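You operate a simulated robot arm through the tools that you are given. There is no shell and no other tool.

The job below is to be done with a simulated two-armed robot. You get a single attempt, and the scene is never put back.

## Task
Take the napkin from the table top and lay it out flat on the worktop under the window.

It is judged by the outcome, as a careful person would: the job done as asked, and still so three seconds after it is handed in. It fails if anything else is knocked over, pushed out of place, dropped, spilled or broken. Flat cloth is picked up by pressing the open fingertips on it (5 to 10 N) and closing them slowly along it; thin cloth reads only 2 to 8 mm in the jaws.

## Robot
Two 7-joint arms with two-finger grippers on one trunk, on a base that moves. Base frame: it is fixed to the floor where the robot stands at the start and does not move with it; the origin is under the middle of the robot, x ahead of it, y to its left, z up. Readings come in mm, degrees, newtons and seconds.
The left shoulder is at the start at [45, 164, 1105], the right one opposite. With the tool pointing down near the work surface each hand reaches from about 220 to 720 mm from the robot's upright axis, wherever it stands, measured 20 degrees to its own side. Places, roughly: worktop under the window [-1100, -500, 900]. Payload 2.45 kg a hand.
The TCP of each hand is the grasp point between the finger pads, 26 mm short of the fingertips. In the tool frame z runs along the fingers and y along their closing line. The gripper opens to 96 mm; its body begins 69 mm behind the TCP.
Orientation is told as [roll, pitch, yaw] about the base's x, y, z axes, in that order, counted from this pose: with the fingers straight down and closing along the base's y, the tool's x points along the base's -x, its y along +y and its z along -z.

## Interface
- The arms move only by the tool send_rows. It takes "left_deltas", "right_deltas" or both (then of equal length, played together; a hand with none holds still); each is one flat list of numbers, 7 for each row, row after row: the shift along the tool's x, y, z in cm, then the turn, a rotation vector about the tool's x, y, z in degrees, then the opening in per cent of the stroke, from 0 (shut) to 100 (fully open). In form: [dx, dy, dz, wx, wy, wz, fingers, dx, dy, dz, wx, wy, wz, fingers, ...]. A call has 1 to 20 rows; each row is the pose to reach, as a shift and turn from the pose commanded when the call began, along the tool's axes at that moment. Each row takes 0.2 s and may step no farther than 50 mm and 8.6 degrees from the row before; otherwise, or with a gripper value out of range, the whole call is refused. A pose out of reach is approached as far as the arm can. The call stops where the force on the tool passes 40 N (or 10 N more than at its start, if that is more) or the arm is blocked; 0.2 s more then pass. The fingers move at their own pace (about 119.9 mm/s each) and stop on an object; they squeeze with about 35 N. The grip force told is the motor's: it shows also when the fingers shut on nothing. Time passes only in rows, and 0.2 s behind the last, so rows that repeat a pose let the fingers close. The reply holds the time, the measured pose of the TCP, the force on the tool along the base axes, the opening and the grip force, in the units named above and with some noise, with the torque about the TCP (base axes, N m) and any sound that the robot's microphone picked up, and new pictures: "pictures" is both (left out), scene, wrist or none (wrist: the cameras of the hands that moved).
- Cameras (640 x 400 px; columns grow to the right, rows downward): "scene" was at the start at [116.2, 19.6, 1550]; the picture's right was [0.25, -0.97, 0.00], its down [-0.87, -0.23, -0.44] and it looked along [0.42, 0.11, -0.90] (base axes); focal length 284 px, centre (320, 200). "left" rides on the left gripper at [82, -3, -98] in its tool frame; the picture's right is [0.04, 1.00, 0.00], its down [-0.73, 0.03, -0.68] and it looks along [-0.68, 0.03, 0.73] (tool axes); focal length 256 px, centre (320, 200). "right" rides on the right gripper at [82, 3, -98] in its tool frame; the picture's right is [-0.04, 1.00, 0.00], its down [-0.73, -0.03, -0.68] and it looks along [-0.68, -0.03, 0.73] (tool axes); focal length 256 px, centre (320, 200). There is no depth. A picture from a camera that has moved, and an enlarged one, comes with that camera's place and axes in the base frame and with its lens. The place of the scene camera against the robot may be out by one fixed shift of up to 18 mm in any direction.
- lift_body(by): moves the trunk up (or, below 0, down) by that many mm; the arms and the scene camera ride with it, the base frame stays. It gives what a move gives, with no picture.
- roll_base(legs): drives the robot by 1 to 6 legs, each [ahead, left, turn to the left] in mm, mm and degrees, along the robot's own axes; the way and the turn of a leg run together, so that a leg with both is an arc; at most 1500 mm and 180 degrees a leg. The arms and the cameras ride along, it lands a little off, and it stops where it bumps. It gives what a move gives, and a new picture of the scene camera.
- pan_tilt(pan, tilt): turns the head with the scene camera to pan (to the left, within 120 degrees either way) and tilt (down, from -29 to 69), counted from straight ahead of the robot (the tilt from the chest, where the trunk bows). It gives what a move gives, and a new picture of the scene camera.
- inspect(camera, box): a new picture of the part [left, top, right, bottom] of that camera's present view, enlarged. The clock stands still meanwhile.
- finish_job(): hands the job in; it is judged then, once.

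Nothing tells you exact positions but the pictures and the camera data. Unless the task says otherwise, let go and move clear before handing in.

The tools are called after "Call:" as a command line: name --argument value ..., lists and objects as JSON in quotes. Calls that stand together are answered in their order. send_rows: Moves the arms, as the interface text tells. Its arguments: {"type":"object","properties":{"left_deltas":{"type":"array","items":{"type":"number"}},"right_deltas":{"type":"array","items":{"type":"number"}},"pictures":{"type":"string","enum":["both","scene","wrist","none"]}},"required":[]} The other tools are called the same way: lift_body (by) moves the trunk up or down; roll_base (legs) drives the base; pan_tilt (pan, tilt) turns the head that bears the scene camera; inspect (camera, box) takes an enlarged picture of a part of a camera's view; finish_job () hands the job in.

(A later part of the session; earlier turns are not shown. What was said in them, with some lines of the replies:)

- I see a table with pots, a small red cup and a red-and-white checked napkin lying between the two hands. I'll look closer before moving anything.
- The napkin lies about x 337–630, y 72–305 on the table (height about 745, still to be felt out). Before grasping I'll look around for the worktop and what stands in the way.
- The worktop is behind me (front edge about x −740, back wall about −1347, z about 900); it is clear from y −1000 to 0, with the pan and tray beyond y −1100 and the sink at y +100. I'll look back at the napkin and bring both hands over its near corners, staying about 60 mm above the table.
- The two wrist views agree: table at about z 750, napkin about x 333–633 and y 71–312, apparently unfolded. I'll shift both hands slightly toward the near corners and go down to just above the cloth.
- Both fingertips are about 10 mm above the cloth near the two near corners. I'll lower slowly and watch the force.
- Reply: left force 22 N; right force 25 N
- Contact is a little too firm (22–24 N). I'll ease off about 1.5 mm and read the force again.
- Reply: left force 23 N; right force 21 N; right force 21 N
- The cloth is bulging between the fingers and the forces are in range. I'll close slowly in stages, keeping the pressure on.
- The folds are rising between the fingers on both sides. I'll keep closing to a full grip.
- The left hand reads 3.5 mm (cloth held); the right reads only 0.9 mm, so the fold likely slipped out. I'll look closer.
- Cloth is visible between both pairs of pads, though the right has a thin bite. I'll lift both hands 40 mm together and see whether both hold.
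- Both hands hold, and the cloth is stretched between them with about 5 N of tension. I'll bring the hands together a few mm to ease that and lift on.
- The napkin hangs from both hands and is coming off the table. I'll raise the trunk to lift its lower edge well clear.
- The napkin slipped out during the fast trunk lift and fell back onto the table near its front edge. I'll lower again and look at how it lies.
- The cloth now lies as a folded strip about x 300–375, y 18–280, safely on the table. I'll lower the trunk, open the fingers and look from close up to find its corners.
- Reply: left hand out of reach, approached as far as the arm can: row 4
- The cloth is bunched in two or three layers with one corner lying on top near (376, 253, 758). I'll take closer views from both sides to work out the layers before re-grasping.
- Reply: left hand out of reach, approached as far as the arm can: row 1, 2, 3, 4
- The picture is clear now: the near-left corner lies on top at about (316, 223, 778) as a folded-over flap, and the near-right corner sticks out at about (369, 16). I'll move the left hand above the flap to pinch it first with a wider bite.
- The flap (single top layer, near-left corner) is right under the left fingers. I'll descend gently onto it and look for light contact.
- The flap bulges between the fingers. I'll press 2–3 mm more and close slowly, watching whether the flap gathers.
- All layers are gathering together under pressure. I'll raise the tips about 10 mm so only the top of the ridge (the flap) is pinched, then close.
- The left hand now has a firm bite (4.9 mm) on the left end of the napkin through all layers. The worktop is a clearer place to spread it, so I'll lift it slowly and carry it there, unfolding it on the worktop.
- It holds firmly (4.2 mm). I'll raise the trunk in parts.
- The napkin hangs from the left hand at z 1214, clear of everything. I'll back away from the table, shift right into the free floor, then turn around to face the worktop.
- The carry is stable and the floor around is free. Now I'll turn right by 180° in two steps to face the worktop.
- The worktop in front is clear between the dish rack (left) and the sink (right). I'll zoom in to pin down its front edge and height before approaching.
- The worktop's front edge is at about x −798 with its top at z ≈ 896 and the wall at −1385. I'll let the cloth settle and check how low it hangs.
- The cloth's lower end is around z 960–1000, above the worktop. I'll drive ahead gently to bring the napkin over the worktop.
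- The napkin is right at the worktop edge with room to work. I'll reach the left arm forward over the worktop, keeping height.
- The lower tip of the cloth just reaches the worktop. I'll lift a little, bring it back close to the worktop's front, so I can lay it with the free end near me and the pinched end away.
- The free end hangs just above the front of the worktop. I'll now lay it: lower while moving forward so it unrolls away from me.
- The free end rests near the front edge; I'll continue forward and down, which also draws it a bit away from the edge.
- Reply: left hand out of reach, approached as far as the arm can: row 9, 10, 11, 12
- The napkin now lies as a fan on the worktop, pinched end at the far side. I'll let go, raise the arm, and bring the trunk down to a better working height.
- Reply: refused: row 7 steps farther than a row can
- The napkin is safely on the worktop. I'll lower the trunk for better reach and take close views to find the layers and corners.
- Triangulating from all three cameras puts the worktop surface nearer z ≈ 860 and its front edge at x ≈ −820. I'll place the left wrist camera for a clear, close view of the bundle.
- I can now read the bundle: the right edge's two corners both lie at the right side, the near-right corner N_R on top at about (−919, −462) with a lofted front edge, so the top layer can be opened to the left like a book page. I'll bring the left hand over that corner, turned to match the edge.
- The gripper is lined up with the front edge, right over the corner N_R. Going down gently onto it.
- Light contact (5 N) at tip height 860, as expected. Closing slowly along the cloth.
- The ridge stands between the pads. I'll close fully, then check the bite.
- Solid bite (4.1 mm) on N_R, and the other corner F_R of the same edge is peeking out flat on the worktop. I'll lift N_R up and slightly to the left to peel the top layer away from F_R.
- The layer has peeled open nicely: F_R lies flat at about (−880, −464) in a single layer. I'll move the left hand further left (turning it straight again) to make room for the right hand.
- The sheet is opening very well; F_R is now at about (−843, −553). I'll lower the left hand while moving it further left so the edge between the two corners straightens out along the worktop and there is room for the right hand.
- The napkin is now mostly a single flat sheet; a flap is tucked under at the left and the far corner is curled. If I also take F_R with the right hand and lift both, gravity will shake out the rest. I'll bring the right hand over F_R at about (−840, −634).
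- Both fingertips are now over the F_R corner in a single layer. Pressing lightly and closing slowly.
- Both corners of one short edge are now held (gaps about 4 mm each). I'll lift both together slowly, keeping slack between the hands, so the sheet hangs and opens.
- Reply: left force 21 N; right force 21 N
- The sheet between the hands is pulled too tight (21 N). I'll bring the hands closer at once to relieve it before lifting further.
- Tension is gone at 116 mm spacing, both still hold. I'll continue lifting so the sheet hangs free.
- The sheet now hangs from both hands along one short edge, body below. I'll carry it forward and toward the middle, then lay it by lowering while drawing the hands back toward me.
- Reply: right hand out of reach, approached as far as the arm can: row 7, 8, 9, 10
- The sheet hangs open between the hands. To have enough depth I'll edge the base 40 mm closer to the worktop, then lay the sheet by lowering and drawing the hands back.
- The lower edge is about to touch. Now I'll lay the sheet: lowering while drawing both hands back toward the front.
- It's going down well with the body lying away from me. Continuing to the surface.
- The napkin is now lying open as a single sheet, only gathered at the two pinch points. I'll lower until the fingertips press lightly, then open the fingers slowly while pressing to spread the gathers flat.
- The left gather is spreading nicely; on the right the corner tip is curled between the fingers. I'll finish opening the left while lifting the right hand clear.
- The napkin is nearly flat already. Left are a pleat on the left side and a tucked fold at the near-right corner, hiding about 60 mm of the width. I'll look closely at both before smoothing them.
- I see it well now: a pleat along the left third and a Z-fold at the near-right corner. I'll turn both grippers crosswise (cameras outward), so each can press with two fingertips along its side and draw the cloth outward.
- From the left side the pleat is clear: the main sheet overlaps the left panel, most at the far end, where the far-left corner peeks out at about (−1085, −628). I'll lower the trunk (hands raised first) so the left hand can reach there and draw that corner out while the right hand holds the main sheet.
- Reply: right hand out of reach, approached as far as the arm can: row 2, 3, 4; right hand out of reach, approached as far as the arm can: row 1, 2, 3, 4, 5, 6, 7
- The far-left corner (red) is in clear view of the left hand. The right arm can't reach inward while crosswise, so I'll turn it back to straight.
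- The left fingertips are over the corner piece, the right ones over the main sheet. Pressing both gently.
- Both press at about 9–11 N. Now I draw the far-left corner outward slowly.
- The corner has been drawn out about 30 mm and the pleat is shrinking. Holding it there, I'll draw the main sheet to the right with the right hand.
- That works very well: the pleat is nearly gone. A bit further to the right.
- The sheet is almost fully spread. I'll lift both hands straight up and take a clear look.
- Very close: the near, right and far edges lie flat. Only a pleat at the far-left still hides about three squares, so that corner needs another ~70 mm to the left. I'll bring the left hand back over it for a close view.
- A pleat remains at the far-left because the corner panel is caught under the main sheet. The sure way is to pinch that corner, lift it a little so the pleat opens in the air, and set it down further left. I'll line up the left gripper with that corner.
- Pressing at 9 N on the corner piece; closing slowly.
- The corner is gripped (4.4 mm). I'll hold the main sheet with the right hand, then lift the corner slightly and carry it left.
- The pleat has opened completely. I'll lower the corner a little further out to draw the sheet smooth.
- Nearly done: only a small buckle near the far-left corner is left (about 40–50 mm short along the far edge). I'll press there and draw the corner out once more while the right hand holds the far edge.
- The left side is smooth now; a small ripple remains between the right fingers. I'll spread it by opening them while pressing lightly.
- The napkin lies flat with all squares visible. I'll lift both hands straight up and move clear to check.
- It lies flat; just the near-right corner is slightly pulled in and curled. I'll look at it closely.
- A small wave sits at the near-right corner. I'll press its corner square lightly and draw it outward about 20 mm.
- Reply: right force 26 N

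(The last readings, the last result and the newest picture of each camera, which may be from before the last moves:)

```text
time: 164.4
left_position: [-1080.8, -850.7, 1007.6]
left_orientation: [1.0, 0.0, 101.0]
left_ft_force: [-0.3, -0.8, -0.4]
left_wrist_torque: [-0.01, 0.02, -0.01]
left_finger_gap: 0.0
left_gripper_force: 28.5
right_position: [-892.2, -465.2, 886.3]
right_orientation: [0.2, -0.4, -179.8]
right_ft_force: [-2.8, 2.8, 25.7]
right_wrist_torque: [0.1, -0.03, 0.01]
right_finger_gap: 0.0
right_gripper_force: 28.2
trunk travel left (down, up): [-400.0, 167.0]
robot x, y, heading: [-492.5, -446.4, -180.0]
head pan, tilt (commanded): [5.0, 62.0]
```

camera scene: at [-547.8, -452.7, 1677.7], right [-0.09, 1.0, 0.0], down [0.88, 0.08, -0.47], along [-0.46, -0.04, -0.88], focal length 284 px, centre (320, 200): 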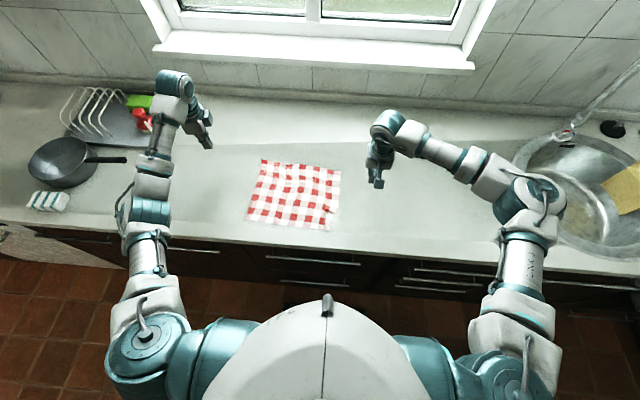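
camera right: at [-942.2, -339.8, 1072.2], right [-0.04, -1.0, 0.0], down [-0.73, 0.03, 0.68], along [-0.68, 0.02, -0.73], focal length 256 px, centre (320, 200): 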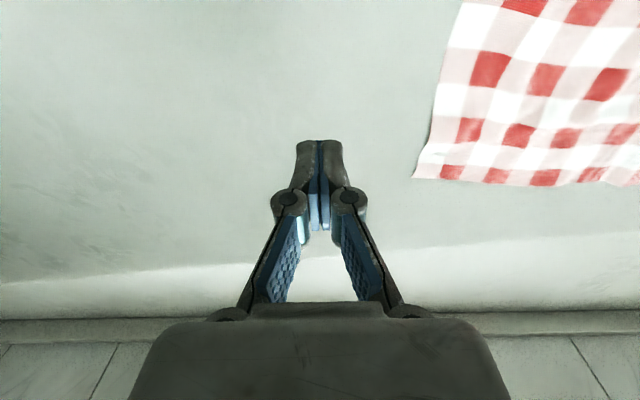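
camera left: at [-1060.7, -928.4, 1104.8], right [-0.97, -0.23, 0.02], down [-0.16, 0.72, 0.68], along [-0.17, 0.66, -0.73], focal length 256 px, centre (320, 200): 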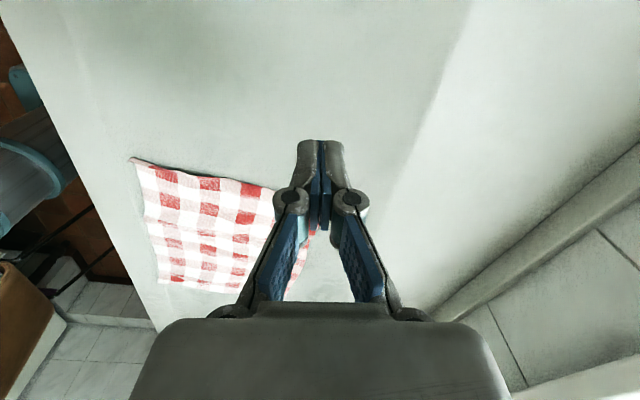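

Call:
send_rows --right_deltas '[0, 0, -0.13, 0, 0, 0, 0, 0, 0, -0.13, 0, 0, 0, 0, 0.15, -0.4, -0.13, 0, 0, 0, 0, 0.3, -0.8, -0.13, 0, 0, 0, 0, 0.45, -1.2, -0.13, 0, 0, 0, 0, 0.6, -1.6, -0.13, 0, 0, 0, 0]' --pictures "none"

Call:
inspect --camera "right" --box '[160, 40, 480, 260]'

Call:
inspect --camera "scene" --box '[250, 150, 350, 240]'

```text
time: 165.8
left_position: [-1081.0, -850.8, 1007.0]
left_orientation: [1.0, 0.0, 101.0]
left_ft_force: [0.2, 0.0, -0.4]
left_wrist_torque: [0.08, 0.0, 0.01]
left_finger_gap: 0.2
left_gripper_force: 28.6
right_position: [-884.1, -449.4, 885.8]
right_orientation: [0.0, -0.1, -179.7]
right_ft_force: [-0.5, -4.8, 25.4]
right_wrist_torque: [-0.1, -0.08, -0.02]
right_finger_gap: 0.0
right_gripper_force: 28.4
trunk travel left (down, up): [-400.0, 167.0]
robot x, y, heading: [-490.7, -447.0, -180.0]
head pan, tilt (commanded): [5.0, 62.0]
```

```text
1.82 times, centred on (320, 150) of right
camera zoom: at [-802.9, -451.7, 984.8], right [-0.04, -1.0, 0.0], down [-0.73, 0.03, 0.68], along [-0.68, 0.03, -0.73], focal length 465 px, centre (320, 291)
```

zoom: 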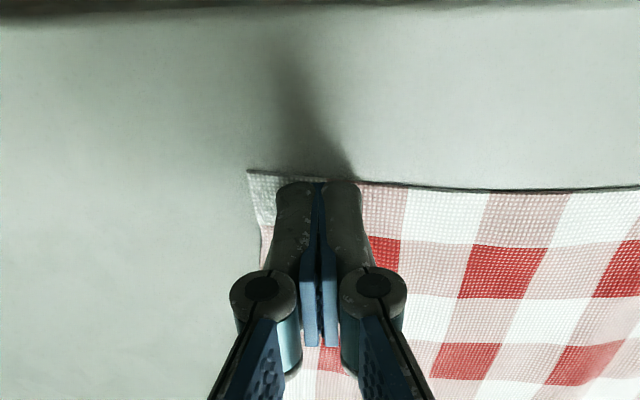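

```text
4.44 times, centred on (300, 195) of scene
camera zoom: at [-545.1, -457.4, 1677.9], right [-0.09, 1.0, 0.0], down [0.88, 0.08, -0.47], along [-0.47, -0.04, -0.88], focal length 1261 px, centre (409, 222)
```

zoom: 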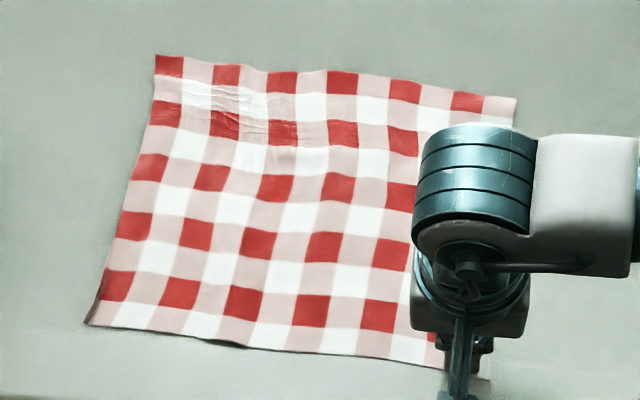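

The corner and the near edge are straight and flat now. I'll lift the right hand straight up and clear.

Call:
send_rows --right_deltas '[0, 0, -0.3, 0, 0, 0, 0, 0, 0, -1, 0, 0, 0, 0, 0, 0, -3, 0, 0, 0, 0, 0, -1, -6, 0, 0, 0, 0, 0, -4, -8, 0, 0, 0, 0, 0, -8, -9, 0, 0, 0, 0, 0, -12, -9, 0, 0, 0, 0, 0, -16, -9, 0, 0, 0, 0]' --left_deltas '[0, 0, -0.5, 0, 0, 0, 0, 0, 0, -1, 0, 0, 0, 0, 0, 0, -1.5, 0, 0, 0, 0, 0, 0, -2, 0, 0, 0, 0, 0, 0, -2, 0, 0, 0, 0, 0, 0, -2, 0, 0, 0, 0, 0, 0, -2, 0, 0, 0, 0, 0, 0, -2, 0, 0, 0, 0]' --pictures "both"

Call:
inspect --camera "scene" --box '[250, 150, 350, 240]'

Call:
inspect --camera "right" --box '[320, 0, 640, 260]'

```text
time: 167.6
left_position: [-1080.4, -851.2, 1026.1]
left_orientation: [0.8, 0.2, 101.1]
left_ft_force: [0.2, -0.4, -0.1]
left_wrist_torque: [0.02, 0.02, -0.02]
left_finger_gap: 0.0
left_gripper_force: 28.5
right_position: [-884.4, -285.3, 974.8]
right_orientation: [0.0, -0.2, -179.6]
right_ft_force: [0.1, -0.9, -0.1]
right_wrist_torque: [-0.03, 0.01, 0.02]
right_finger_gap: 0.0
right_gripper_force: 28.4
trunk travel left (down, up): [-400.0, 167.0]
robot x, y, heading: [-494.7, -449.4, -179.5]
head pan, tilt (commanded): [5.0, 62.0]
camera scene: at [-547.5, -451.1, 1677.6], right [-0.09, 1.0, 0.0], down [0.88, 0.08, -0.47], along [-0.46, -0.04, -0.88], focal length 284 px, centre (320, 200)
camera right: at [-802.6, -288.0, 1074.1], right [-0.04, -1.0, 0.0], down [-0.73, 0.03, 0.68], along [-0.68, 0.02, -0.73], focal length 256 px, centre (320, 200)
camera left: at [-1060.1, -930.0, 1123.7], right [-0.97, -0.23, 0.01], down [-0.16, 0.72, 0.68], along [-0.17, 0.66, -0.73], focal length 256 px, centre (320, 200)
```

scene: 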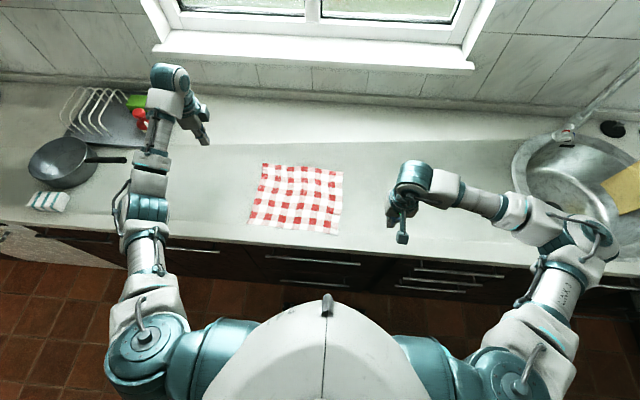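
right: 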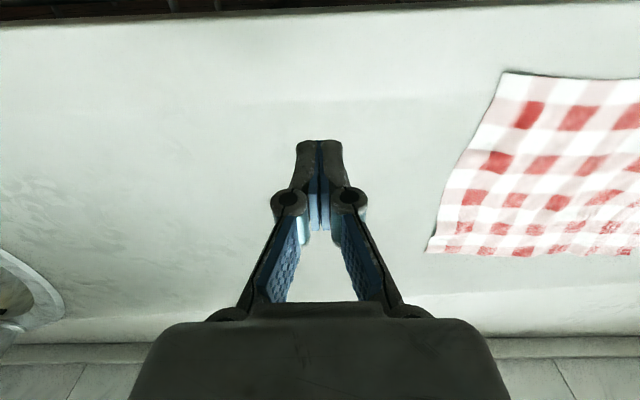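
left: 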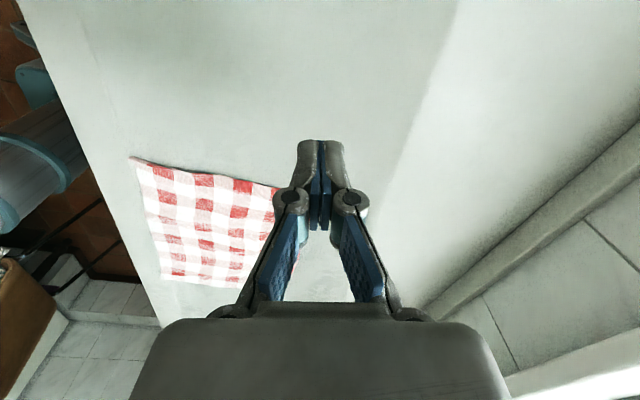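

```text
4.44 times, centred on (300, 195) of scene
camera zoom: at [-547.5, -451.1, 1677.6], right [-0.09, 1.0, 0.0], down [0.88, 0.08, -0.47], along [-0.46, -0.04, -0.88], focal length 1261 px, centre (409, 222)
```

zoom: 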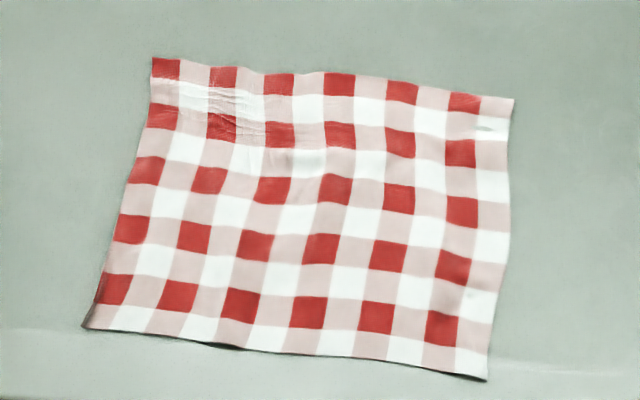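

```text
1.54 times, centred on (480, 130) of right
camera zoom: at [-802.6, -288.0, 1074.1], right [-0.04, -1.0, 0.0], down [-0.73, 0.03, 0.68], along [-0.68, 0.02, -0.73], focal length 394 px, centre (74, 308)
```

zoom: 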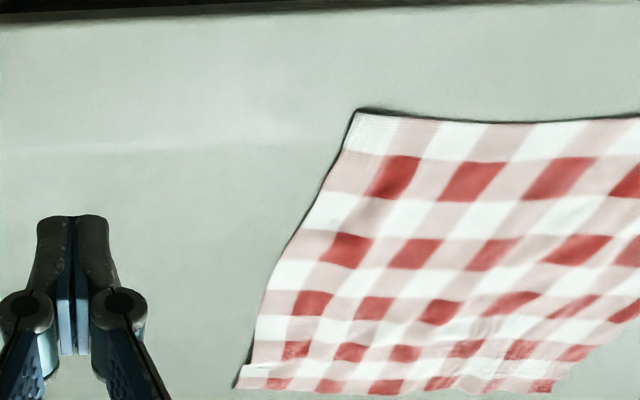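

The napkin lies flat and fully spread on the worktop, centred under the window and about 50 mm clear of the front edge. Both hands are empty and clear of it, and nothing else was touched, so I'm handing the job in.

Call:
finish_job

```text
The job is handed in.
```

The napkin is lying flat and fully spread on the worktop, roughly centred under the window and about 50 mm back from the front edge. All four corners are out, and only faint wrinkles show near the far-left corner.

- **How it went:** the napkin slipped from my grip at the first lift and dropped back onto the table in folds. I picked it up again, carried it over and unfolded it on the worktop. A pleat on the left side and a fold at the near-right corner took a few passes to smooth out.
- **Other objects:** I felt no contact with anything but the napkin and the surfaces under it. The dish rack, pan and sink area look unchanged in the last picture. I didn't look back at the table after leaving it.
- **Robot:** both grippers are empty and clear of the napkin.
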